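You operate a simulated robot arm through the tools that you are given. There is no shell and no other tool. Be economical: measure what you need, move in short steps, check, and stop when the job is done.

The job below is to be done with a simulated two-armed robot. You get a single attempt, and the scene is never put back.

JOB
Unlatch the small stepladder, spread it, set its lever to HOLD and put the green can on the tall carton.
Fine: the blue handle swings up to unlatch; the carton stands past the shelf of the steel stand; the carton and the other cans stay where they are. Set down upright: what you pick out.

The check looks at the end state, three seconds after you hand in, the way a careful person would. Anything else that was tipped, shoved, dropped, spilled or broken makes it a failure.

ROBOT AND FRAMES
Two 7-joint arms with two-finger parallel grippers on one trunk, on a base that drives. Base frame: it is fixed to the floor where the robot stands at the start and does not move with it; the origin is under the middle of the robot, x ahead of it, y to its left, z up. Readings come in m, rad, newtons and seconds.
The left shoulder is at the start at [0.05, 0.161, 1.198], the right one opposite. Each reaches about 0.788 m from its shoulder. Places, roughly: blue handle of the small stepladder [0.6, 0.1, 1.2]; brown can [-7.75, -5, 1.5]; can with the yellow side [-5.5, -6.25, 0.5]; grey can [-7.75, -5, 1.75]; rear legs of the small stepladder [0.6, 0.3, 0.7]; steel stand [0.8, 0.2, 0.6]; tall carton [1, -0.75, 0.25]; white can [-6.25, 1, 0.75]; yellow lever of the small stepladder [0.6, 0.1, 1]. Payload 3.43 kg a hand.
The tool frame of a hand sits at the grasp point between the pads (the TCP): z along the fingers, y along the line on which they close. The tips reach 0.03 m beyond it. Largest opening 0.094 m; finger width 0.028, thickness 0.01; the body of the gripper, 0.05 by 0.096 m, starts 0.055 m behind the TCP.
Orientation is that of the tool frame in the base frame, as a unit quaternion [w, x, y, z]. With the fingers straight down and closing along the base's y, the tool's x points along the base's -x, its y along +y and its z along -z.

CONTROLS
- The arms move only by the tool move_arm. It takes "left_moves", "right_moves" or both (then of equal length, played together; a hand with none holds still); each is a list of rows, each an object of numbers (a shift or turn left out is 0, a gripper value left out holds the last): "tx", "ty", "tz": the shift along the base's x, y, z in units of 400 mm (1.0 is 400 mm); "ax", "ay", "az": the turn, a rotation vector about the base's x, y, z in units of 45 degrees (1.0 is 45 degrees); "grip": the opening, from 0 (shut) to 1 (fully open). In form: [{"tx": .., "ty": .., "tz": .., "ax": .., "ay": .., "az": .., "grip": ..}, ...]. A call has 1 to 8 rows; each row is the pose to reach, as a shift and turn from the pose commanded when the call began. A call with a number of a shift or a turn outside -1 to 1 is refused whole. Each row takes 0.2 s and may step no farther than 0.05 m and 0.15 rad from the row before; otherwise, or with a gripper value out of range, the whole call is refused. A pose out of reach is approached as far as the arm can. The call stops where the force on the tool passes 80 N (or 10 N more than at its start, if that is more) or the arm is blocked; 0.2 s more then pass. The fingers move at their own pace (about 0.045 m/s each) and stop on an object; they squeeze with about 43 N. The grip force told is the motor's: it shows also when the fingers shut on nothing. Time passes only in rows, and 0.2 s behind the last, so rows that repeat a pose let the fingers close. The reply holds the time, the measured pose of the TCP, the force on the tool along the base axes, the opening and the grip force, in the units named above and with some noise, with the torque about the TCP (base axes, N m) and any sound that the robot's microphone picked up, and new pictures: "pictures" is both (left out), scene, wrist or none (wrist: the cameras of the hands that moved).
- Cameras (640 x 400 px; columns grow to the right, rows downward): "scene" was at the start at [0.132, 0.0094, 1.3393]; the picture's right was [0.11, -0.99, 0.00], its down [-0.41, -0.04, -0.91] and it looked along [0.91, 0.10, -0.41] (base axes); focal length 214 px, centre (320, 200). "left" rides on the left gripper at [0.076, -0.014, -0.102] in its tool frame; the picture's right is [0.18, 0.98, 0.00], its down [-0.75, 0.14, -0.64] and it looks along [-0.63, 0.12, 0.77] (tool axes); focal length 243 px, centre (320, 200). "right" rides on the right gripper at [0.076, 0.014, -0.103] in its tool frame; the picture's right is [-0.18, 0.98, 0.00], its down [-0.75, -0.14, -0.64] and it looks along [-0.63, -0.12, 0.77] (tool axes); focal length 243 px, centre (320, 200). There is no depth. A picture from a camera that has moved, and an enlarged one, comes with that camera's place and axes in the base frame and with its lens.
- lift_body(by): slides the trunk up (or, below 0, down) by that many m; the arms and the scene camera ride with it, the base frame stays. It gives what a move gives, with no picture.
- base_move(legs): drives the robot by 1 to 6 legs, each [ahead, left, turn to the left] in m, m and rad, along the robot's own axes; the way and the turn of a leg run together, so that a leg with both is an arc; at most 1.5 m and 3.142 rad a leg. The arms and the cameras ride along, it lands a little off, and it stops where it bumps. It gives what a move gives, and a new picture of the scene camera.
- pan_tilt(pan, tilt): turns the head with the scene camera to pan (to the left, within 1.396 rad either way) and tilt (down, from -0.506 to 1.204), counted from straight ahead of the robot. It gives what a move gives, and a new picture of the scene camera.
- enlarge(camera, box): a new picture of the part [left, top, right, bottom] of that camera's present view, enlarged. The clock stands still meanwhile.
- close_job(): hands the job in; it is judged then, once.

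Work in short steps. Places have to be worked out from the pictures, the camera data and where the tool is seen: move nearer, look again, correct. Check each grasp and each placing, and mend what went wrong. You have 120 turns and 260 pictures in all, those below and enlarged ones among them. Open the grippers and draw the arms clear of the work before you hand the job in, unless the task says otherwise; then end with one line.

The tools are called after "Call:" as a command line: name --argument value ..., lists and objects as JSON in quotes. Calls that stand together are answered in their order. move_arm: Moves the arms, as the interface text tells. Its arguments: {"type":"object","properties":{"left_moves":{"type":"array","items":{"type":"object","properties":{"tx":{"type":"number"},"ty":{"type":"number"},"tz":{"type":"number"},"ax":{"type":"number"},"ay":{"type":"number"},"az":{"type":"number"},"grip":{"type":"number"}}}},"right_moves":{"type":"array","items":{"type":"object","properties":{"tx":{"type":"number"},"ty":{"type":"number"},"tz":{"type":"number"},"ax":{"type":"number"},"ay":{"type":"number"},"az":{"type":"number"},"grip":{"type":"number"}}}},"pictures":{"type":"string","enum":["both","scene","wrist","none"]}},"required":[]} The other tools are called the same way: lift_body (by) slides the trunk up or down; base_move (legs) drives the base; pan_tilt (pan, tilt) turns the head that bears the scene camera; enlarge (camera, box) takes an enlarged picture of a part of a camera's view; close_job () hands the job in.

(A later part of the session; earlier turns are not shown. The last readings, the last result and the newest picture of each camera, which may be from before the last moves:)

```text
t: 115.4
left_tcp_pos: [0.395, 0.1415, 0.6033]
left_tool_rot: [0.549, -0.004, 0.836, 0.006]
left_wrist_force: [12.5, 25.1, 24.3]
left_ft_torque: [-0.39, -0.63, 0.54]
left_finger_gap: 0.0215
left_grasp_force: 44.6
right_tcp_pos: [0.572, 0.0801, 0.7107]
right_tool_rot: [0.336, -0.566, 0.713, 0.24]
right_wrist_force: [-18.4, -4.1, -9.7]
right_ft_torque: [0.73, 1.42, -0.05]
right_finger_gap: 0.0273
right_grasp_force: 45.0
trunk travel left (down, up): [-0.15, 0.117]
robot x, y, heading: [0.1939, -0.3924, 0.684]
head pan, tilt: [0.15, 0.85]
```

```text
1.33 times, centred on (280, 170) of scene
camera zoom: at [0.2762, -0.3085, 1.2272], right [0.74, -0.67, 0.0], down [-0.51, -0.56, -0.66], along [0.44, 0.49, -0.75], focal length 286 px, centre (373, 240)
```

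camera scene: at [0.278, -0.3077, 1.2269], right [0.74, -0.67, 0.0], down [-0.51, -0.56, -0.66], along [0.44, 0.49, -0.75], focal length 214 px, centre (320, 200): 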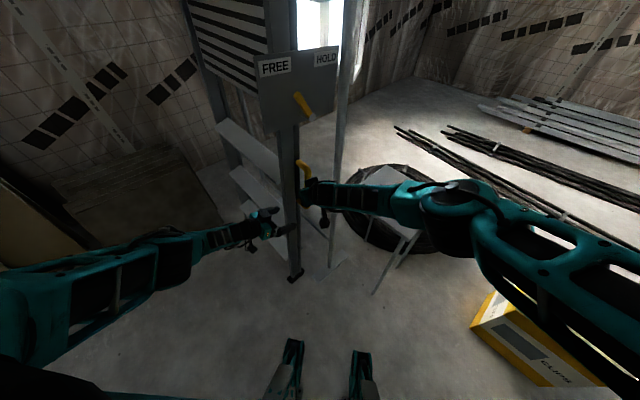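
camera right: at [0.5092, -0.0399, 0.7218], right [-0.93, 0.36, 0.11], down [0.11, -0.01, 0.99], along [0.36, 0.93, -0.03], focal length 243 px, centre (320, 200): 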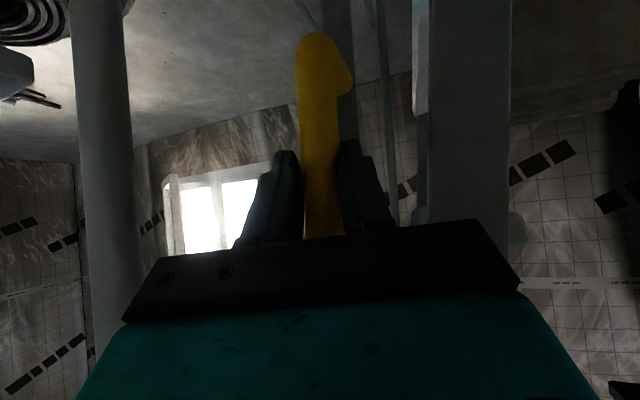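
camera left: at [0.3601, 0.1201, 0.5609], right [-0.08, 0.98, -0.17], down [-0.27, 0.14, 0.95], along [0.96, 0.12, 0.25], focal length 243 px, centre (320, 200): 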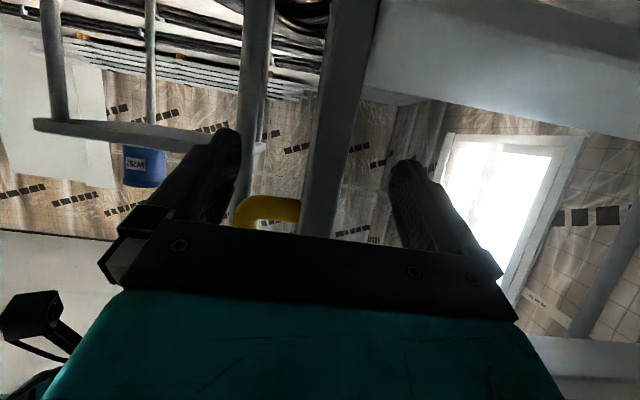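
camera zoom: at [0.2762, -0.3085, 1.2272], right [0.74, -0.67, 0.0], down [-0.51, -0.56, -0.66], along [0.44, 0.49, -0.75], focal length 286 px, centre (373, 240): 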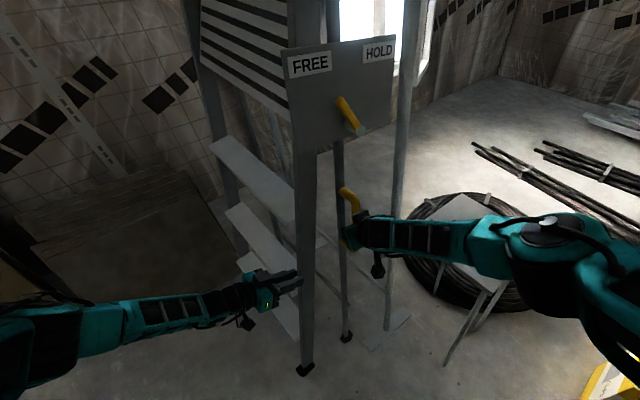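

The vertical load grows because the rail rises as it rotates. I'll relieve z and match the rail's rotation while pulling on.

Call:
move_arm --left_moves '[{"tx": 0.0, "tz": 0.015, "ay": 0.02}, {"tx": -0.025, "tz": 0.02, "ay": 0.04}, {"tx": -0.05, "tz": 0.025, "ay": 0.06}, {"tx": -0.075, "tz": 0.03, "ay": 0.08}, {"tx": -0.1, "tz": 0.035, "ay": 0.1}]' --pictures "none"

Call:
enlarge --camera "scene" --box '[160, 20, 400, 320]'

```text
t: 116.6
left_tcp_pos: [0.3532, 0.1414, 0.6192]
left_tool_rot: [0.515, -0.004, 0.857, 0.007]
left_wrist_force: [12.9, 20.2, 24.4]
left_ft_torque: [-0.33, -1.7, 0.6]
left_finger_gap: 0.0217
left_grasp_force: 45.4
right_tcp_pos: [0.5721, 0.0797, 0.7101]
right_tool_rot: [0.336, -0.567, 0.713, 0.241]
right_wrist_force: [-19.3, -2.0, -9.4]
right_ft_torque: [0.6, 1.39, 0.0]
right_finger_gap: 0.0273
right_grasp_force: 45.0
trunk travel left (down, up): [-0.15, 0.117]
robot x, y, heading: [0.1945, -0.3876, 0.678]
head pan, tilt: [0.15, 0.85]
```

```text
1.33 times, centred on (280, 170) of scene
camera zoom: at [0.2761, -0.3085, 1.2272], right [0.74, -0.67, 0.0], down [-0.51, -0.56, -0.66], along [0.45, 0.49, -0.75], focal length 286 px, centre (373, 240)
```

zoom: 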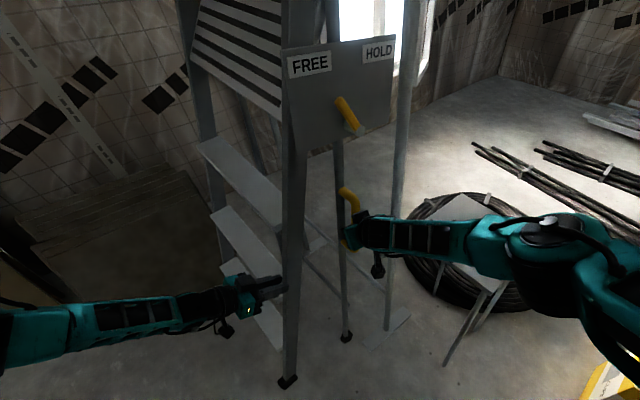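

Front foot is now near x 0.25 and the rear foot at 0.54. Continuing without extra rotation, until a stop is felt.

Call:
move_arm --left_moves '[{"tx": -0.025, "tz": 0.006, "ay": -0.03}, {"tx": -0.05, "tz": 0.012, "ay": -0.05}, {"tx": -0.075, "tz": 0.018, "ay": -0.05}, {"tx": -0.1, "tz": 0.024, "ay": -0.05}, {"tx": -0.125, "tz": 0.03, "ay": -0.05}, {"tx": -0.15, "tz": 0.036, "ay": -0.05}]' --pictures "none"

Call:
enlarge --camera "scene" --box '[160, 20, 400, 320]'

```text
t: 118.0
left_tcp_pos: [0.2938, 0.1412, 0.6319]
left_tool_rot: [0.533, -0.004, 0.846, 0.009]
left_wrist_force: [18.9, 19.5, 25.7]
left_ft_torque: [-0.62, -0.48, 0.78]
left_finger_gap: 0.0216
left_grasp_force: 45.3
right_tcp_pos: [0.5671, 0.0803, 0.7113]
right_tool_rot: [0.333, -0.568, 0.711, 0.245]
right_wrist_force: [-29.6, -14.9, -1.5]
right_ft_torque: [0.56, 1.45, 0.11]
right_finger_gap: 0.027
right_grasp_force: 45.4
trunk travel left (down, up): [-0.15, 0.117]
robot x, y, heading: [0.1901, -0.3906, 0.686]
head pan, tilt: [0.15, 0.85]
```

```text
1.33 times, centred on (280, 170) of scene
camera zoom: at [0.2756, -0.31, 1.2274], right [0.74, -0.67, 0.0], down [-0.51, -0.55, -0.66], along [0.45, 0.49, -0.75], focal length 286 px, centre (373, 240)
```

zoom: 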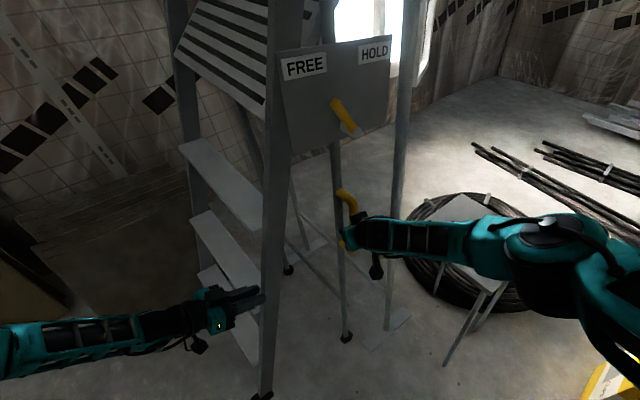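

Spread is now about 17–18° with rising force. A bit more to find the stop.

Call:
move_arm --left_moves '[{"tx": -0.02, "tz": 0.005}, {"tx": -0.04, "tz": 0.01}, {"tx": -0.06, "tz": 0.015}, {"tx": -0.08, "tz": 0.02}, {"tx": -0.1, "tz": 0.025}]' --pictures "none"

Call:
enlarge --camera "scene" --box '[160, 20, 400, 320]'

```text
t: 119.2
left_tcp_pos: [0.2451, 0.1362, 0.6297]
left_tool_rot: [0.519, -0.003, 0.855, 0.003]
left_wrist_force: [-0.2, -0.4, 0.1]
left_ft_torque: [-0.01, -0.01, 0.01]
left_finger_gap: 0.0
left_grasp_force: 32.8
right_tcp_pos: [0.5836, 0.0795, 0.7113]
right_tool_rot: [0.341, -0.563, 0.715, 0.235]
right_wrist_force: [-1.0, 8.5, -14.3]
right_ft_torque: [1.76, 1.03, -0.39]
right_finger_gap: 0.0285
right_grasp_force: 45.1
trunk travel left (down, up): [-0.15, 0.117]
robot x, y, heading: [0.1948, -0.3914, 0.685]
head pan, tilt: [0.15, 0.85]
```

```text
1.33 times, centred on (280, 170) of scene
camera zoom: at [0.2786, -0.3066, 1.226], right [0.74, -0.67, 0.0], down [-0.51, -0.56, -0.66], along [0.44, 0.49, -0.75], focal length 286 px, centre (373, 240)
```

zoom: 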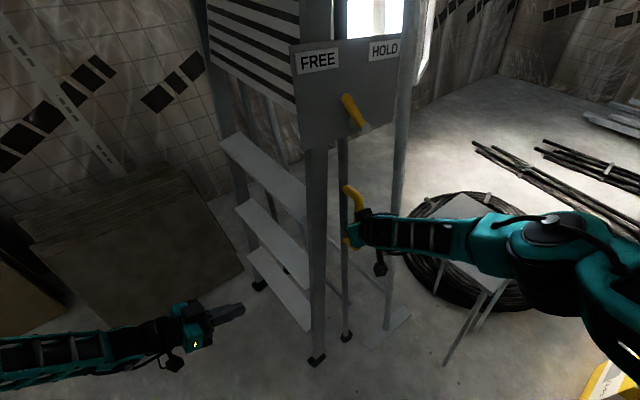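

The grip slipped again: the front was swinging like a pendulum, because my right hand kept the apex high and leaned back. The whole A must come toward me so both feet stand. I'll re-grip the rail deeper first.

Call:
move_arm --left_moves '[{"grip": 1, "tz": -0.02}, {"grip": 1, "tx": 0.08, "tz": -0.04}, {"grip": 1, "tx": 0.18, "tz": -0.06}, {"grip": 1, "tx": 0.28, "tz": -0.07}, {"grip": 1, "tx": 0.38, "tz": -0.075}, {"grip": 1, "tx": 0.46, "tz": -0.075}]' --pictures "wrist"

Call:
enlarge --camera "scene" --box '[200, 130, 360, 290]'

```text
t: 120.6
left_tcp_pos: [0.4315, 0.1363, 0.6021]
left_tool_rot: [0.522, -0.003, 0.853, 0.004]
left_wrist_force: [-0.3, 0.3, 0.3]
left_ft_torque: [-0.02, 0.0, 0.02]
left_finger_gap: 0.094
left_grasp_force: 0.0
right_tcp_pos: [0.5776, 0.079, 0.7103]
right_tool_rot: [0.338, -0.564, 0.714, 0.239]
right_wrist_force: [1.0, -2.7, -7.9]
right_ft_torque: [0.86, 1.4, -0.02]
right_finger_gap: 0.0281
right_grasp_force: 44.7
trunk travel left (down, up): [-0.15, 0.117]
robot x, y, heading: [0.194, -0.3924, 0.684]
head pan, tilt: [0.15, 0.85]
camera left: at [0.305, 0.121, 0.5816], right [-0.09, 0.98, -0.16], down [-0.23, 0.14, 0.96], along [0.97, 0.12, 0.21], focal length 243 px, centre (320, 200)
```

left: 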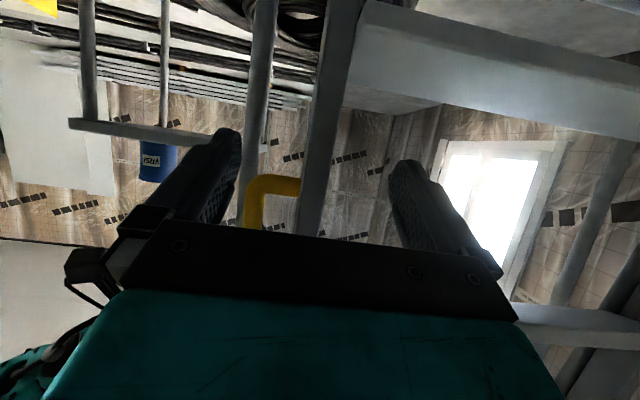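

```text
2.50 times, centred on (280, 210) of scene
camera zoom: at [0.2777, -0.3078, 1.2269], right [0.74, -0.67, 0.0], down [-0.51, -0.56, -0.66], along [0.44, 0.49, -0.75], focal length 536 px, centre (420, 175)
```

zoom: 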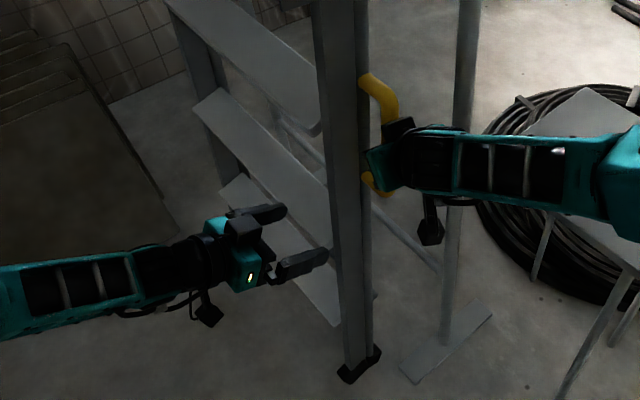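

It swung fully shut again, hanging from the hinge. I'll re-grip the rail. This time both hands will move together so the apex comes forward while the rear leg rotates back.

Call:
move_arm --left_moves '[{"tx": 0.07, "tz": -0.01}, {"tx": 0.14, "tz": -0.015}, {"tx": 0.15, "tz": -0.015, "grip": 0.3}, {"tx": 0.15, "tz": -0.015, "grip": 0}, {"tx": 0.15, "tz": -0.015, "grip": 0}, {"tx": 0.15, "tz": -0.015, "grip": 0}, {"tx": 0.15, "tz": -0.015, "grip": 0}, {"tx": 0.15, "tz": -0.015, "grip": 0}]' --pictures "wrist"

Call:
enlarge --camera "scene" --box '[200, 130, 360, 290]'

```text
t: 122.4
left_tcp_pos: [0.4888, 0.14, 0.5964]
left_tool_rot: [0.521, -0.005, 0.854, 0.006]
left_wrist_force: [3.7, 23.4, -1.8]
left_ft_torque: [-0.52, 0.75, 0.23]
left_finger_gap: 0.0216
left_grasp_force: 45.0
right_tcp_pos: [0.577, 0.0793, 0.7108]
right_tool_rot: [0.338, -0.565, 0.714, 0.237]
right_wrist_force: [-3.6, -17.7, -0.6]
right_ft_torque: [0.63, 1.69, -0.09]
right_finger_gap: 0.0278
right_grasp_force: 44.9
trunk travel left (down, up): [-0.15, 0.117]
robot x, y, heading: [0.1924, -0.3918, 0.681]
head pan, tilt: [0.15, 0.85]
camera left: at [0.3626, 0.1246, 0.5761], right [-0.1, 0.98, -0.16], down [-0.23, 0.13, 0.96], along [0.97, 0.13, 0.21], focal length 243 px, centre (320, 200)
```

left: 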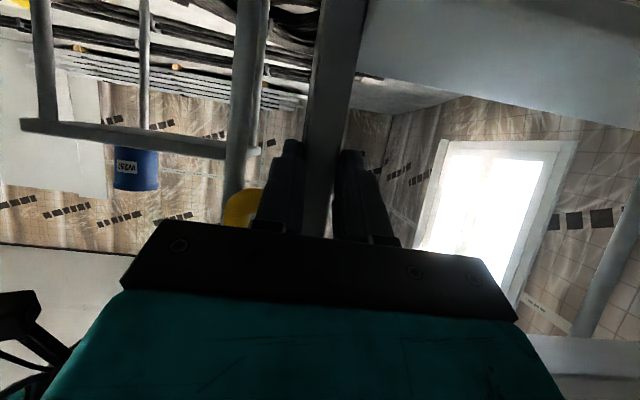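

```text
2.50 times, centred on (280, 210) of scene
camera zoom: at [0.2773, -0.3078, 1.227], right [0.74, -0.67, 0.0], down [-0.51, -0.56, -0.66], along [0.44, 0.49, -0.75], focal length 536 px, centre (420, 175)
```

zoom: 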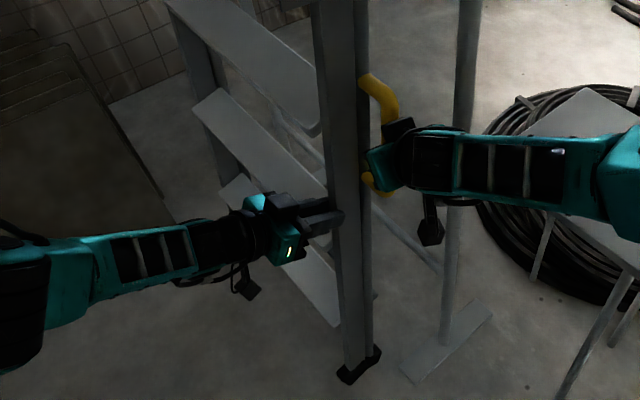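

Held again. Now the combined move, first third: left 8 cm toward me, right 1.6 cm toward me while tipping the rear leg back.

Call:
move_arm --left_moves '[{"tx": -0.035, "ay": 0.007}, {"tx": -0.07, "ay": 0.014}, {"tx": -0.105, "ay": 0.021}, {"tx": -0.14, "ay": 0.028, "tz": 0.003}, {"tx": -0.175, "ay": 0.035, "tz": 0.005}, {"tx": -0.21, "ay": 0.04, "tz": 0.005}]' --right_moves '[{"tx": -0.007, "ay": -0.017}, {"tx": -0.014, "ay": -0.034}, {"tx": -0.021, "ay": -0.05}, {"tx": -0.028, "ay": -0.067}, {"tx": -0.035, "ay": -0.084}, {"tx": -0.04, "ay": -0.1}]' --pictures "none"

Call:
enlarge --camera "scene" --box '[160, 20, 400, 320]'

```text
t: 123.8
left_tcp_pos: [0.4108, 0.1389, 0.6068]
left_tool_rot: [0.517, -0.004, 0.856, 0.007]
left_wrist_force: [10.7, 24.0, 22.7]
left_ft_torque: [-0.79, -0.02, 0.31]
left_finger_gap: 0.022
left_grasp_force: 44.2
right_tcp_pos: [0.5555, 0.0796, 0.7118]
right_tool_rot: [0.365, -0.574, 0.7, 0.219]
right_wrist_force: [-17.6, -11.1, -2.6]
right_ft_torque: [-0.37, 2.51, 0.21]
right_finger_gap: 0.0295
right_grasp_force: 44.7
trunk travel left (down, up): [-0.15, 0.117]
robot x, y, heading: [0.1917, -0.3907, 0.68]
head pan, tilt: [0.15, 0.85]
```

```text
1.33 times, centred on (280, 170) of scene
camera zoom: at [0.2757, -0.3089, 1.2273], right [0.74, -0.67, 0.0], down [-0.51, -0.55, -0.66], along [0.45, 0.49, -0.75], focal length 286 px, centre (373, 240)
```

zoom: 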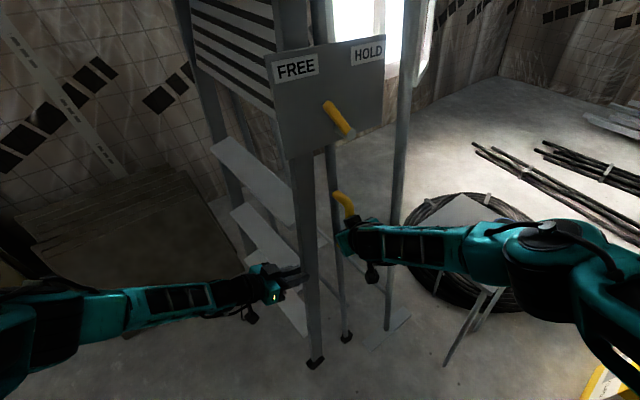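

Opening evenly; the ladder leans less on the stand. Next third, with some z relief for the left hand.

Call:
move_arm --left_moves '[{"tx": -0.03, "ay": 0.007, "tz": 0.012}, {"tx": -0.065, "ay": 0.014, "tz": 0.02}, {"tx": -0.1, "ay": 0.021, "tz": 0.022}, {"tx": -0.135, "ay": 0.028, "tz": 0.024}, {"tx": -0.17, "ay": 0.035, "tz": 0.025}, {"tx": -0.205, "ay": 0.04, "tz": 0.025}]' --right_moves '[{"tx": -0.01, "ay": -0.017}, {"tx": -0.02, "ay": -0.034}, {"tx": -0.03, "ay": -0.05}, {"tx": -0.04, "ay": -0.067}, {"tx": -0.05, "ay": -0.084}, {"tx": -0.06, "ay": -0.1}]' --pictures "none"

Call:
enlarge --camera "scene" --box '[160, 20, 400, 320]'

```text
t: 125.2
left_tcp_pos: [0.3293, 0.1411, 0.617]
left_tool_rot: [0.504, -0.004, 0.864, 0.008]
left_wrist_force: [11.2, 26.0, 19.8]
left_ft_torque: [-0.82, -0.21, 0.55]
left_finger_gap: 0.022
left_grasp_force: 44.8
right_tcp_pos: [0.5289, 0.0806, 0.7126]
right_tool_rot: [0.39, -0.585, 0.682, 0.199]
right_wrist_force: [-24.6, -14.2, 8.7]
right_ft_torque: [0.0, 2.4, 0.21]
right_finger_gap: 0.0306
right_grasp_force: 44.7
trunk travel left (down, up): [-0.15, 0.117]
robot x, y, heading: [0.1961, -0.3903, 0.684]
head pan, tilt: [0.15, 0.85]
```

```text
1.33 times, centred on (280, 170) of scene
camera zoom: at [0.275, -0.3099, 1.2275], right [0.74, -0.67, 0.0], down [-0.5, -0.55, -0.66], along [0.45, 0.49, -0.75], focal length 286 px, centre (373, 240)
```

zoom: 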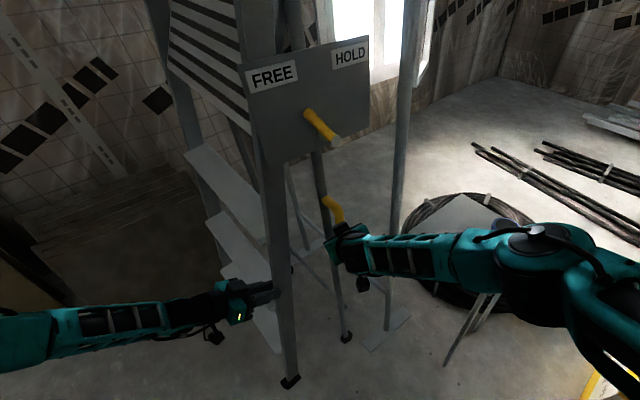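

A clear A-shape. I'll do the final third similarly, relieving the downward press of both hands.

Call:
move_arm --left_moves '[{"tx": -0.03, "ay": 0.007, "tz": 0.015}, {"tx": -0.065, "ay": 0.014, "tz": 0.022}, {"tx": -0.1, "ay": 0.021, "tz": 0.024}, {"tx": -0.135, "ay": 0.028, "tz": 0.024}, {"tx": -0.17, "ay": 0.035, "tz": 0.024}]' --right_moves '[{"tx": -0.01, "ay": -0.017, "tz": 0.005}, {"tx": -0.02, "ay": -0.034, "tz": 0.005}, {"tx": -0.03, "ay": -0.05, "tz": 0.005}, {"tx": -0.04, "ay": -0.067, "tz": 0.003}, {"tx": -0.05, "ay": -0.084, "tz": 0.0}]' --pictures "none"

Call:
enlarge --camera "scene" --box '[130, 20, 400, 340]'

```text
t: 126.4
left_tcp_pos: [0.2609, 0.1407, 0.6247]
left_tool_rot: [0.491, -0.003, 0.871, 0.009]
left_wrist_force: [11.9, 24.0, 18.4]
left_ft_torque: [-0.94, -0.08, 0.54]
left_finger_gap: 0.0216
left_grasp_force: 44.8
right_tcp_pos: [0.5034, 0.0807, 0.7122]
right_tool_rot: [0.41, -0.594, 0.668, 0.183]
right_wrist_force: [-31.1, -10.9, 8.1]
right_ft_torque: [-0.43, 2.62, 0.25]
right_finger_gap: 0.0314
right_grasp_force: 44.6
trunk travel left (down, up): [-0.15, 0.117]
robot x, y, heading: [0.1918, -0.3909, 0.681]
head pan, tilt: [0.15, 0.85]
```

```text
1.25 times, centred on (265, 180) of scene
camera zoom: at [0.275, -0.3094, 1.2275], right [0.74, -0.67, 0.0], down [-0.5, -0.55, -0.66], along [0.45, 0.49, -0.75], focal length 268 px, centre (389, 225)
```

zoom: 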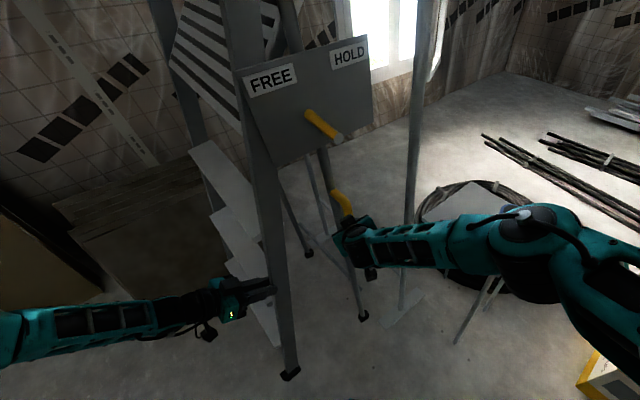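

Spread is about 17°, with no stop felt yet. I'll push the rear leg back a few centimetres (space remains before the stand's bar) while the left hand holds.

Call:
move_arm --right_moves '[{"tx": 0.02, "ay": -0.02}, {"tx": 0.04, "ay": -0.04}, {"tx": 0.06, "ay": -0.06}, {"tx": 0.08, "ay": -0.08}, {"tx": 0.1, "ay": -0.1}, {"tx": 0.12, "ay": -0.12}]' --left_moves '[{"tx": -0.01, "tz": 0.005}, {"tx": -0.02, "tz": 0.01}, {"tx": -0.03, "tz": 0.012}, {"tx": -0.04, "tz": 0.014}, {"tx": -0.05, "tz": 0.014}, {"tx": -0.06, "tz": 0.014}]' --pictures "none"

Call:
enlarge --camera "scene" --box '[130, 20, 400, 340]'

```text
t: 127.8
left_tcp_pos: [0.2423, 0.142, 0.6344]
left_tool_rot: [0.498, -0.002, 0.867, 0.01]
left_wrist_force: [22.9, 15.3, 30.5]
left_ft_torque: [-0.36, -0.99, 0.56]
left_finger_gap: 0.0221
left_grasp_force: 45.1
right_tcp_pos: [0.5454, 0.0822, 0.7121]
right_tool_rot: [0.438, -0.604, 0.646, 0.161]
right_wrist_force: [-40.9, -2.9, 9.9]
right_ft_torque: [-0.25, 3.07, 0.35]
right_finger_gap: 0.0377
right_grasp_force: 45.2
trunk travel left (down, up): [-0.15, 0.117]
robot x, y, heading: [0.1909, -0.3866, 0.684]
head pan, tilt: [0.15, 0.85]
```

```text
1.25 times, centred on (265, 180) of scene
camera zoom: at [0.2751, -0.3105, 1.2273], right [0.74, -0.67, 0.0], down [-0.5, -0.55, -0.66], along [0.45, 0.49, -0.75], focal length 268 px, centre (389, 225)
```

zoom: 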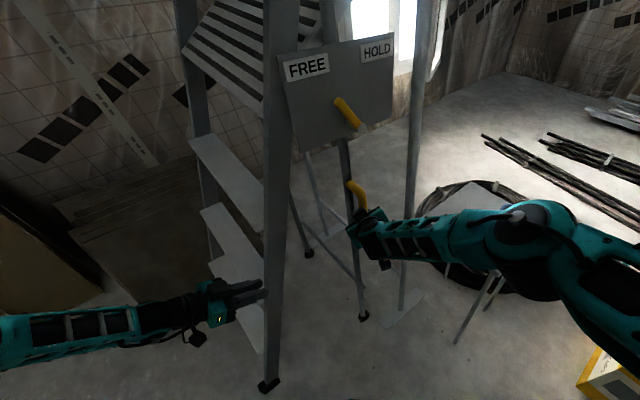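

The apex leaned back toward the stand, lifting the front feet. I'll bring the apex forward with the right hand while the left keeps drawing the front, so both pairs of feet bear.

Call:
move_arm --right_moves '[{"tx": -0.035}, {"tx": -0.07}, {"tx": -0.105}, {"tx": -0.14}, {"tx": -0.175, "tz": -0.003}, {"tx": -0.21, "tz": -0.006}, {"tx": -0.245, "tz": -0.01}, {"tx": -0.275, "tz": -0.015}]' --left_moves '[{"tx": -0.005, "tz": 0.015}, {"tx": -0.02, "tz": 0.02}, {"tx": -0.035, "tz": 0.02}, {"tx": -0.05, "tz": 0.018}, {"tx": -0.065, "tz": 0.015}, {"tx": -0.08, "tz": 0.01}, {"tx": -0.1, "tz": 0.005}, {"tx": -0.12, "tz": 0.0}]' --pictures "none"

Call:
enlarge --camera "scene" --box '[130, 20, 400, 340]'

```text
t: 129.6
left_tcp_pos: [0.1792, 0.1412, 0.6148]
left_tool_rot: [0.473, -0.006, 0.881, 0.003]
left_wrist_force: [-6.7, 19.9, -37.6]
left_ft_torque: [0.12, 1.6, 0.62]
left_finger_gap: 0.0215
left_grasp_force: 45.6
right_tcp_pos: [0.4554, 0.0788, 0.7076]
right_tool_rot: [0.443, -0.598, 0.651, 0.147]
right_wrist_force: [4.2, 49.2, -4.6]
right_ft_torque: [1.22, 1.85, 0.03]
right_finger_gap: 0.0335
right_grasp_force: 44.8
right hand out of reach, approached as far as the arm can: row 8
trunk travel left (down, up): [-0.15, 0.117]
robot x, y, heading: [0.1933, -0.3904, 0.688]
head pan, tilt: [0.15, 0.85]
```

```text
1.25 times, centred on (265, 180) of scene
camera zoom: at [0.2771, -0.2999, 1.2257], right [0.74, -0.67, 0.01], down [-0.51, -0.56, -0.66], along [0.44, 0.48, -0.76], focal length 268 px, centre (389, 225)
```

zoom: 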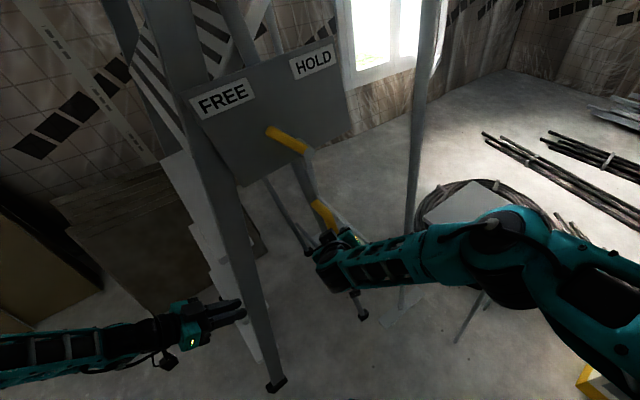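

Now a proper A with about 20° spread. The left hand is carrying some weight, so I'll lower gently to let the feet bear and relax the sideways load.

Call:
move_arm --right_moves '[{"ty": 0.008}, {"ty": 0.014}, {"ty": 0.014}, {"ty": 0.014}]' --left_moves '[{"tz": -0.008}, {"tz": -0.016}, {"tz": -0.024}, {"tz": -0.03}]' --pictures "none"

Call:
pan_tilt --pan 0.25 --tilt 0.95

```text
t: 130.6
left_tcp_pos: [0.1871, 0.1413, 0.6111]
left_tool_rot: [0.485, -0.004, 0.875, 0.004]
left_wrist_force: [4.3, 19.6, -1.7]
left_ft_torque: [0.09, 0.72, 0.66]
left_finger_gap: 0.0218
left_grasp_force: 44.6
right_tcp_pos: [0.4545, 0.0785, 0.7093]
right_tool_rot: [0.439, -0.601, 0.651, 0.15]
right_wrist_force: [-15.7, 33.3, -22.9]
right_ft_torque: [1.24, 1.39, 0.17]
right_finger_gap: 0.0329
right_grasp_force: 45.1
right hand out of reach, approached as far as the arm can: row 2, 3, 4
trunk travel left (down, up): [-0.15, 0.117]
robot x, y, heading: [0.1952, -0.3881, 0.68]
head pan, tilt: [0.15, 0.85]
```

```text
t: 131.3
left_tcp_pos: [0.1867, 0.141, 0.6107]
left_tool_rot: [0.486, -0.005, 0.874, 0.004]
left_wrist_force: [5.8, 25.8, 2.8]
left_ft_torque: [0.23, 0.34, 0.74]
left_finger_gap: 0.0218
left_grasp_force: 45.1
right_tcp_pos: [0.454, 0.0785, 0.7088]
right_tool_rot: [0.438, -0.601, 0.652, 0.15]
right_wrist_force: [-19.4, 24.0, -28.3]
right_ft_torque: [0.47, 1.94, 0.22]
right_finger_gap: 0.0327
right_grasp_force: 45.2
trunk travel left (down, up): [-0.15, 0.117]
robot x, y, heading: [0.1898, -0.3902, 0.68]
head pan, tilt: [0.25, 0.949]
camera scene: at [0.2681, -0.3031, 1.219], right [0.8, -0.6, 0.0], down [-0.49, -0.65, -0.58], along [0.35, 0.46, -0.82], focal length 214 px, centre (320, 200)
```

scene: 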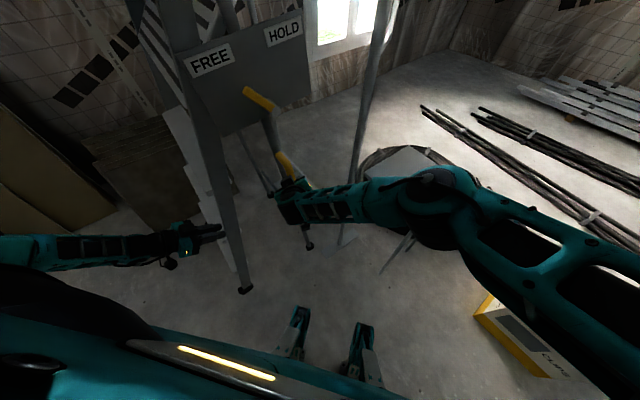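

The right hand now carries about 28 N, so I lower it a little too.

Call:
move_arm --right_moves '[{"tz": -0.008}, {"tz": -0.016}, {"tz": -0.024}, {"tz": -0.03}, {"tz": -0.03}]' --left_moves '[{}, {}, {}, {}, {}]' --pictures "none"

Call:
enlarge --camera "scene" --box '[120, 20, 400, 320]'

```text
t: 132.5
left_tcp_pos: [0.1847, 0.1386, 0.6117]
left_tool_rot: [0.485, -0.005, 0.874, 0.005]
left_wrist_force: [4.8, 28.2, -1.1]
left_ft_torque: [-0.02, 0.82, 0.84]
left_finger_gap: 0.0215
left_grasp_force: 44.4
right_tcp_pos: [0.4544, 0.0774, 0.7087]
right_tool_rot: [0.443, -0.601, 0.647, 0.155]
right_wrist_force: [-23.2, 36.9, 8.6]
right_ft_torque: [0.54, 2.23, 0.23]
right_finger_gap: 0.0327
right_grasp_force: 45.0
right hand out of reach, approached as far as the arm can: row 2, 3, 4, 5
trunk travel left (down, up): [-0.15, 0.117]
robot x, y, heading: [0.1897, -0.3902, 0.681]
head pan, tilt: [0.25, 0.949]
```

```text
1.33 times, centred on (260, 170) of scene
camera zoom: at [0.2663, -0.3043, 1.2196], right [0.8, -0.6, 0.0], down [-0.48, -0.65, -0.58], along [0.35, 0.46, -0.81], focal length 286 px, centre (400, 240)
```

zoom: 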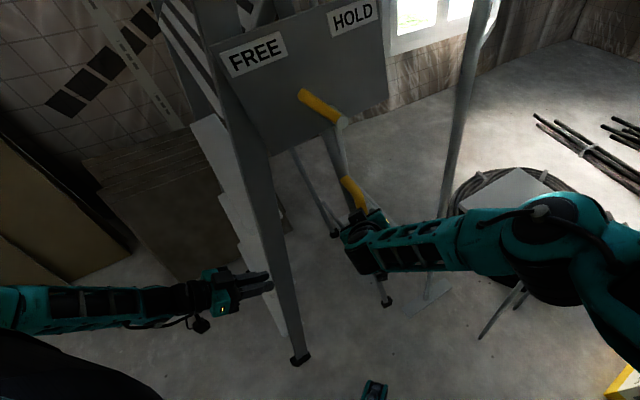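

Loads are near balance, so I'll test whether the front stands on its own: open the left fingers slightly while the right still holds the rear.

Call:
move_arm --left_moves '[{"grip": 0.3}, {"grip": 0.35}, {"grip": 0.4}, {"grip": 0.45}]' --pictures "none"

Call:
enlarge --camera "scene" --box '[120, 20, 400, 320]'

```text
t: 133.5
left_tcp_pos: [0.1843, 0.1374, 0.6105]
left_tool_rot: [0.484, -0.003, 0.875, 0.002]
left_wrist_force: [0.1, 0.1, -0.8]
left_ft_torque: [-0.01, 0.06, -0.02]
left_finger_gap: 0.0425
left_grasp_force: 0.0
right_tcp_pos: [0.4592, 0.0747, 0.7089]
right_tool_rot: [0.448, -0.597, 0.649, 0.149]
right_wrist_force: [-10.7, 38.2, 11.8]
right_ft_torque: [2.16, 1.25, 0.13]
right_finger_gap: 0.034
right_grasp_force: 45.5
trunk travel left (down, up): [-0.15, 0.117]
robot x, y, heading: [0.1927, -0.3885, 0.679]
head pan, tilt: [0.25, 0.949]
```

```text
1.33 times, centred on (260, 170) of scene
camera zoom: at [0.2667, -0.3064, 1.2195], right [0.8, -0.6, 0.0], down [-0.48, -0.65, -0.58], along [0.35, 0.47, -0.81], focal length 286 px, centre (400, 240)
```

zoom: 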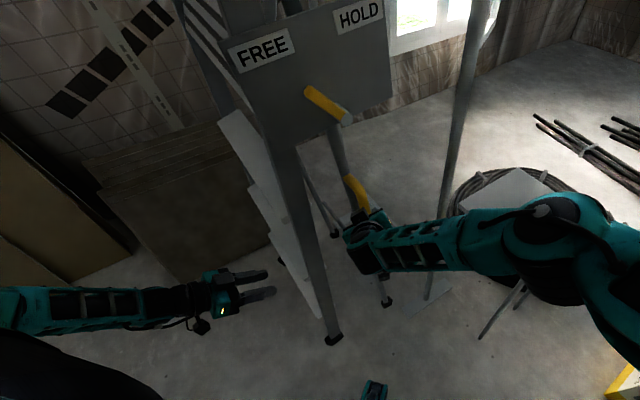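

The front settled by itself to a resting A of about 12–13° (feet near x 0.27 and 0.53), so geometry and friction hold it. I'll ease the sideways load and release the right hand to confirm it stands freely.

Call:
move_arm --right_moves '[{"ty": 0.01}, {"ty": 0.02}, {"ty": 0.02, "grip": 0.45}, {"ty": 0.02, "grip": 0.55}, {"ty": 0.02, "grip": 0.7}, {"ty": 0.02, "grip": 0.8}]' --pictures "both"

Call:
enlarge --camera "scene" --box '[120, 20, 400, 320]'

```text
t: 134.9
left_tcp_pos: [0.1834, 0.1366, 0.6116]
left_tool_rot: [0.483, -0.003, 0.875, 0.004]
left_wrist_force: [0.2, 1.0, -0.2]
left_ft_torque: [-0.01, 0.01, 0.01]
left_finger_gap: 0.0423
left_grasp_force: 0.0
right_tcp_pos: [0.4574, 0.0762, 0.7077]
right_tool_rot: [0.441, -0.6, 0.651, 0.15]
right_wrist_force: [-15.9, -0.8, -2.2]
right_ft_torque: [0.01, 0.41, 0.18]
right_finger_gap: 0.0829
right_grasp_force: 7.5
right hand out of reach, approached as far as the arm can: row 2, 3, 4, 5, 6
trunk travel left (down, up): [-0.15, 0.117]
robot x, y, heading: [0.1925, -0.3926, 0.682]
head pan, tilt: [0.25, 0.949]
camera scene: at [0.2665, -0.3073, 1.2195], right [0.8, -0.6, 0.0], down [-0.48, -0.65, -0.58], along [0.35, 0.47, -0.81], focal length 214 px, centre (320, 200)
camera right: at [0.4131, -0.0426, 0.7041], right [-0.92, 0.35, -0.19], down [-0.2, -0.01, 0.98], along [0.34, 0.94, 0.08], focal length 243 px, centre (320, 200)
```

scene: 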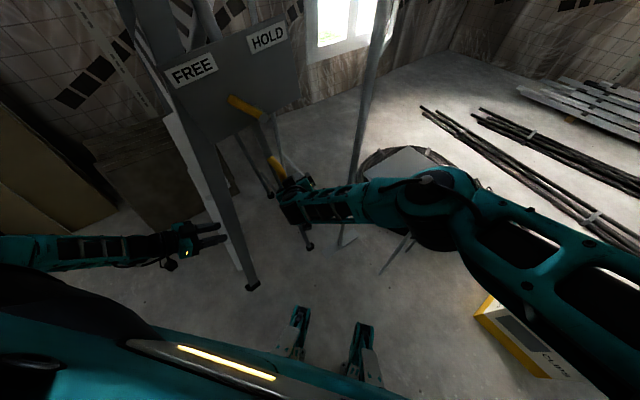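
right: 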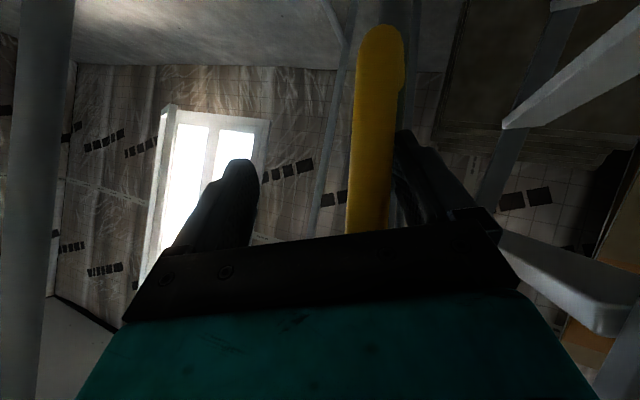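

```text
1.33 times, centred on (260, 170) of scene
camera zoom: at [0.2665, -0.3073, 1.2195], right [0.8, -0.6, 0.0], down [-0.48, -0.65, -0.58], along [0.35, 0.47, -0.81], focal length 286 px, centre (400, 240)
```

zoom: 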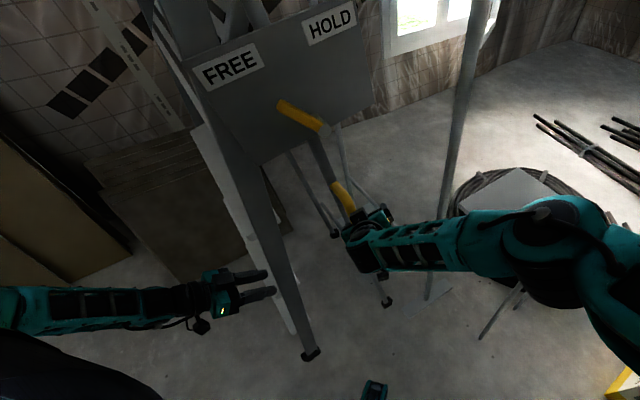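

With the grip open the rear leg rests on my near finger and the A widens under its own weight, with the front foot sliding out. I'll let it widen in a controlled way by easing the right hand toward me.

Call:
move_arm --right_moves '[{"tx": -0.02}, {"tx": -0.04}, {"tx": -0.06}, {"tx": -0.08}, {"tx": -0.1}]' --pictures "none"

Call:
enlarge --camera "scene" --box '[120, 20, 400, 320]'

```text
t: 136.1
left_tcp_pos: [0.1833, 0.1359, 0.6117]
left_tool_rot: [0.483, -0.003, 0.875, 0.002]
left_wrist_force: [0.4, -0.5, 0.0]
left_ft_torque: [0.02, -0.01, -0.01]
left_finger_gap: 0.0423
left_grasp_force: 0.1
right_tcp_pos: [0.4276, 0.0633, 0.7192]
right_tool_rot: [0.441, -0.6, 0.651, 0.149]
right_wrist_force: [-18.8, 4.0, -8.5]
right_ft_torque: [0.17, 0.49, 0.36]
right_finger_gap: 0.0865
right_grasp_force: 10.7
right hand out of reach, approached as far as the arm can: row 1, 2, 3, 4, 5
trunk travel left (down, up): [-0.15, 0.117]
robot x, y, heading: [0.1952, -0.3915, 0.684]
head pan, tilt: [0.25, 0.949]
```

```text
1.33 times, centred on (260, 170) of scene
camera zoom: at [0.2665, -0.3067, 1.2194], right [0.8, -0.6, 0.0], down [-0.48, -0.65, -0.58], along [0.35, 0.47, -0.81], focal length 286 px, centre (400, 240)
```

zoom: 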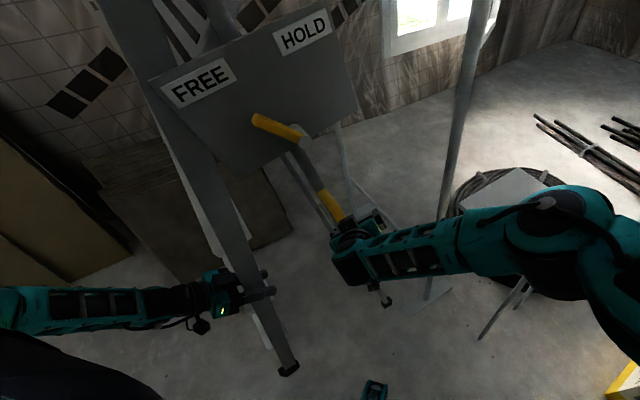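

Spread is about 22° now and the rail has come between the left fingers. I'll close the left hand on it to control the motion, then continue easing.

Call:
move_arm --left_moves '[{"grip": 0}, {"grip": 0}, {"grip": 0}]' --pictures "none"

Call:
move_arm --left_moves '[{"tx": -0.02}, {"tx": -0.04}, {"tx": -0.06}, {"tx": -0.08}]' --right_moves '[{"tx": -0.02, "ty": 0.01}, {"tx": -0.04, "ty": 0.02}, {"tx": -0.06, "ty": 0.03}, {"tx": -0.08, "ty": 0.03}]' --pictures "none"

Call:
enlarge --camera "scene" --box '[120, 20, 400, 320]'

```text
t: 136.9
left_tcp_pos: [0.1844, 0.1422, 0.6132]
left_tool_rot: [0.485, -0.004, 0.874, 0.007]
left_wrist_force: [4.9, 30.9, 3.4]
left_ft_torque: [-1.43, 0.11, -1.87]
left_finger_gap: 0.027
left_grasp_force: 45.0
right_tcp_pos: [0.4285, 0.0644, 0.7177]
right_tool_rot: [0.442, -0.599, 0.65, 0.149]
right_wrist_force: [-22.4, -1.8, -5.2]
right_ft_torque: [-0.17, 0.85, 0.57]
right_finger_gap: 0.0879
right_grasp_force: 11.1
trunk travel left (down, up): [-0.15, 0.117]
robot x, y, heading: [0.1925, -0.392, 0.685]
head pan, tilt: [0.25, 0.949]
```

```text
t: 137.9
left_tcp_pos: [0.1512, 0.1413, 0.6096]
left_tool_rot: [0.483, -0.004, 0.875, 0.007]
left_wrist_force: [4.7, 36.3, -1.6]
left_ft_torque: [-1.35, 1.45, -2.12]
left_finger_gap: 0.027
left_grasp_force: 45.1
right_tcp_pos: [0.4136, 0.0651, 0.7308]
right_tool_rot: [0.442, -0.6, 0.65, 0.149]
right_wrist_force: [-21.4, 15.7, -14.5]
right_ft_torque: [0.37, 0.42, 0.02]
right_finger_gap: 0.0911
right_grasp_force: 14.3
right hand out of reach, approached as far as the arm can: row 1, 2, 3, 4
trunk travel left (down, up): [-0.15, 0.117]
robot x, y, heading: [0.1898, -0.391, 0.683]
head pan, tilt: [0.25, 0.949]
```

```text
1.33 times, centred on (260, 170) of scene
camera zoom: at [0.2671, -0.3032, 1.219], right [0.8, -0.6, 0.0], down [-0.48, -0.66, -0.58], along [0.35, 0.46, -0.81], focal length 286 px, centre (400, 240)
```

zoom: 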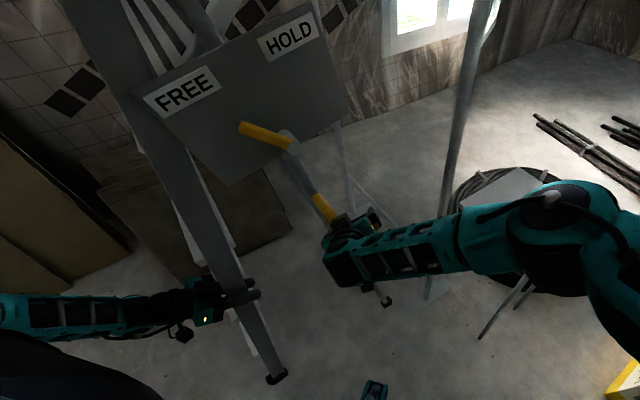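

Still widening. The right arm is near its limit in this orientation, so I'll un-rotate it slightly while both hands ease further.

Call:
move_arm --left_moves '[{"tx": -0.02, "tz": -0.003}, {"tx": -0.04, "tz": -0.006}, {"tx": -0.06, "tz": -0.01}, {"tx": -0.08, "tz": -0.013}, {"tx": -0.1, "tz": -0.016}]' --right_moves '[{"tx": -0.02, "ty": 0.01, "tz": -0.01, "ay": 0.06}, {"tx": -0.04, "ty": 0.02, "tz": -0.02, "ay": 0.12}, {"tx": -0.06, "ty": 0.03, "tz": -0.03, "ay": 0.18}, {"tx": -0.08, "ty": 0.03, "tz": -0.04, "ay": 0.24}, {"tx": -0.1, "ty": 0.03, "tz": -0.04, "ay": 0.3}]' --pictures "none"

Call:
enlarge --camera "scene" --box '[100, 0, 400, 320]'

```text
t: 139.1
left_tcp_pos: [0.1093, 0.142, 0.608]
left_tool_rot: [0.482, -0.002, 0.876, 0.009]
left_wrist_force: [-5.7, 33.4, 15.3]
left_ft_torque: [-1.69, 1.4, -1.94]
left_finger_gap: 0.0267
left_grasp_force: 44.8
right_tcp_pos: [0.3819, 0.0731, 0.7174]
right_tool_rot: [0.367, -0.574, 0.699, 0.215]
right_wrist_force: [0.7, 0.5, 0.9]
right_ft_torque: [0.04, 0.02, 0.01]
right_finger_gap: 0.0753
right_grasp_force: 0.0
right hand out of reach, approached as far as the arm can: row 3, 4
trunk travel left (down, up): [-0.15, 0.117]
robot x, y, heading: [0.1932, -0.3894, 0.681]
head pan, tilt: [0.25, 0.949]
```

```text
1.25 times, centred on (250, 160) of scene
camera zoom: at [0.2676, -0.3068, 1.2197], right [0.8, -0.6, 0.0], down [-0.49, -0.65, -0.58], along [0.35, 0.47, -0.81], focal length 268 px, centre (408, 250)
```

zoom: 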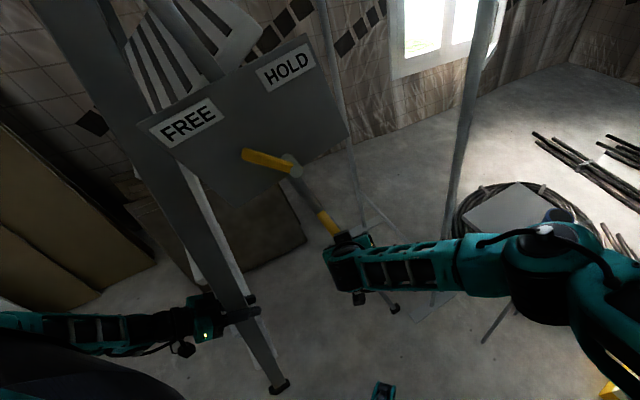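

The right hand is unloaded now and the spread is about 26°. I'll pull the front slightly more to see if the hinge stop is reached.

Call:
move_arm --left_moves '[{"tx": -0.015}, {"tx": -0.03}, {"tx": -0.045}, {"tx": -0.06}, {"tx": -0.075}]' --pictures "none"

Call:
enlarge --camera "scene" --box '[100, 0, 400, 320]'

```text
t: 140.3
left_tcp_pos: [0.0792, 0.1422, 0.6069]
left_tool_rot: [0.482, -0.002, 0.876, 0.008]
left_wrist_force: [-6.5, 34.3, 9.9]
left_ft_torque: [-1.63, 1.49, -2.02]
left_finger_gap: 0.0271
left_grasp_force: 45.1
right_tcp_pos: [0.3803, 0.0727, 0.7176]
right_tool_rot: [0.366, -0.575, 0.7, 0.214]
right_wrist_force: [-0.5, -0.7, -0.9]
right_ft_torque: [-0.03, 0.01, -0.01]
right_finger_gap: 0.075
right_grasp_force: 0.0
trunk travel left (down, up): [-0.15, 0.117]
robot x, y, heading: [0.1941, -0.3888, 0.684]
head pan, tilt: [0.25, 0.949]
```

```text
1.25 times, centred on (250, 160) of scene
camera zoom: at [0.2676, -0.3063, 1.2194], right [0.8, -0.6, 0.0], down [-0.49, -0.65, -0.58], along [0.35, 0.47, -0.81], focal length 268 px, centre (408, 250)
```

zoom: 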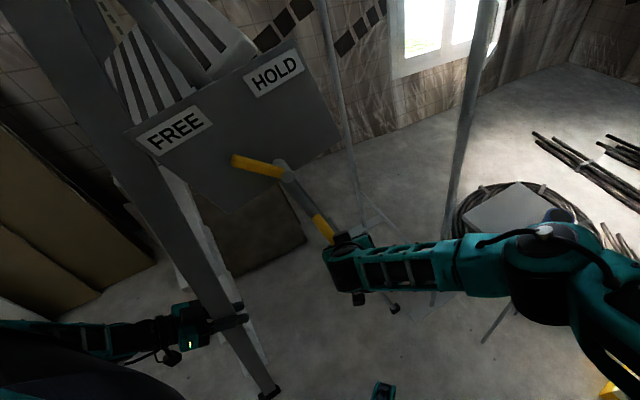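

The ladder now tends to open by itself (front pushes my hand outward about 6 N). I'll open the left fingers and see whether it rests.

Call:
move_arm --left_moves '[{"grip": 0.4}, {"grip": 0.6}, {"grip": 0.8}, {"grip": 1}]' --pictures "both"

Call:
enlarge --camera "scene" --box '[100, 0, 400, 320]'

```text
t: 141.3
left_tcp_pos: [0.0825, 0.1356, 0.6052]
left_tool_rot: [0.483, -0.002, 0.875, 0.002]
left_wrist_force: [-6.9, -3.6, 0.1]
left_ft_torque: [0.23, -0.46, 0.06]
left_finger_gap: 0.0939
left_grasp_force: 0.2
right_tcp_pos: [0.3789, 0.0721, 0.718]
right_tool_rot: [0.367, -0.574, 0.7, 0.214]
right_wrist_force: [-0.2, 0.4, -0.6]
right_ft_torque: [0.0, 0.01, 0.0]
right_finger_gap: 0.0752
right_grasp_force: 0.0
trunk travel left (down, up): [-0.15, 0.117]
robot x, y, heading: [0.1941, -0.3867, 0.678]
head pan, tilt: [0.25, 0.949]
camera scene: at [0.2672, -0.3078, 1.2195], right [0.8, -0.6, 0.0], down [-0.48, -0.65, -0.58], along [0.35, 0.47, -0.81], focal length 214 px, centre (320, 200)
camera left: at [-0.0455, 0.1199, 0.5952], right [-0.1, 0.98, -0.15], down [-0.14, 0.14, 0.98], along [0.98, 0.12, 0.13], focal length 243 px, centre (320, 200)
```

scene: 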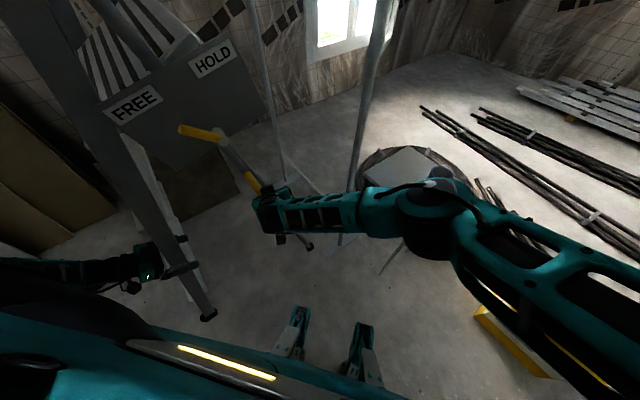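
left: 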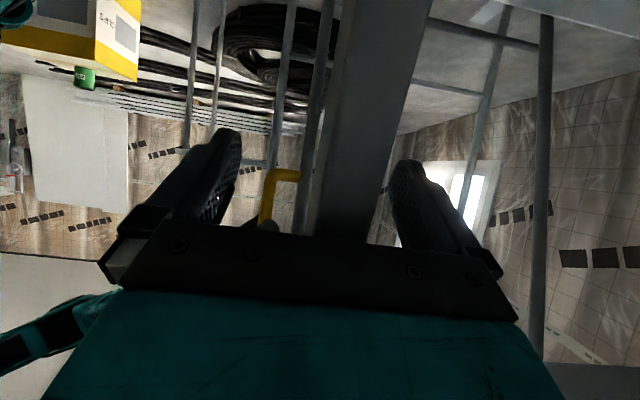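

```text
1.25 times, centred on (250, 160) of scene
camera zoom: at [0.2672, -0.3078, 1.2195], right [0.8, -0.6, 0.0], down [-0.48, -0.65, -0.58], along [0.35, 0.47, -0.81], focal length 268 px, centre (408, 250)
```

zoom: 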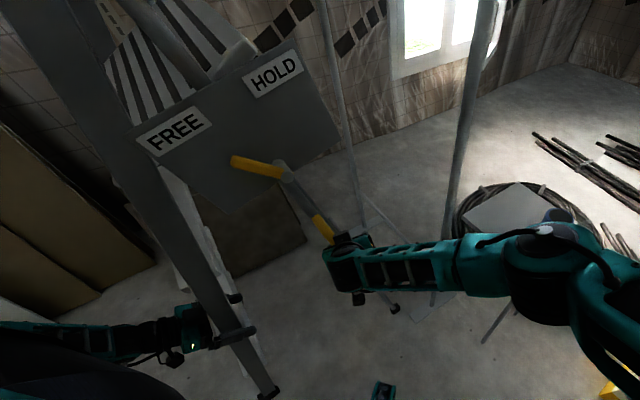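

The rail now rests lightly on the left palm (7 N). I'll retreat the left hand a few centimetres and see if the ladder follows or stands.

Call:
move_arm --left_moves '[{"tx": -0.02}, {"tx": -0.04}, {"tx": -0.06}, {"tx": -0.08}]' --pictures "none"

Call:
enlarge --camera "scene" --box '[60, 0, 400, 320]'

```text
t: 142.3
left_tcp_pos: [0.0496, 0.1365, 0.6056]
left_tool_rot: [0.484, -0.002, 0.875, 0.003]
left_wrist_force: [-0.1, -0.1, -0.3]
left_ft_torque: [-0.01, -0.01, 0.0]
left_finger_gap: 0.0943
left_grasp_force: 0.1
right_tcp_pos: [0.3756, 0.0719, 0.7168]
right_tool_rot: [0.364, -0.577, 0.699, 0.215]
right_wrist_force: [-17.3, -4.3, -10.6]
right_ft_torque: [-0.13, -0.53, 0.38]
right_finger_gap: 0.0847
right_grasp_force: 8.2
trunk travel left (down, up): [-0.15, 0.117]
robot x, y, heading: [0.1949, -0.3867, 0.682]
head pan, tilt: [0.25, 0.949]
```

```text
1.25 times, centred on (230, 160) of scene
camera zoom: at [0.2665, -0.307, 1.2194], right [0.8, -0.6, 0.0], down [-0.48, -0.65, -0.58], along [0.35, 0.47, -0.81], focal length 268 px, centre (432, 250)
```

zoom: 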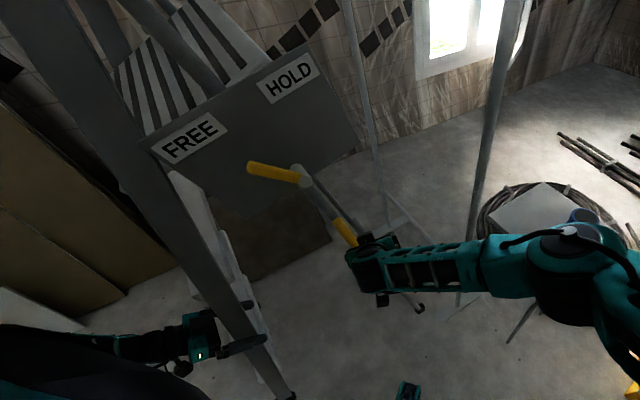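

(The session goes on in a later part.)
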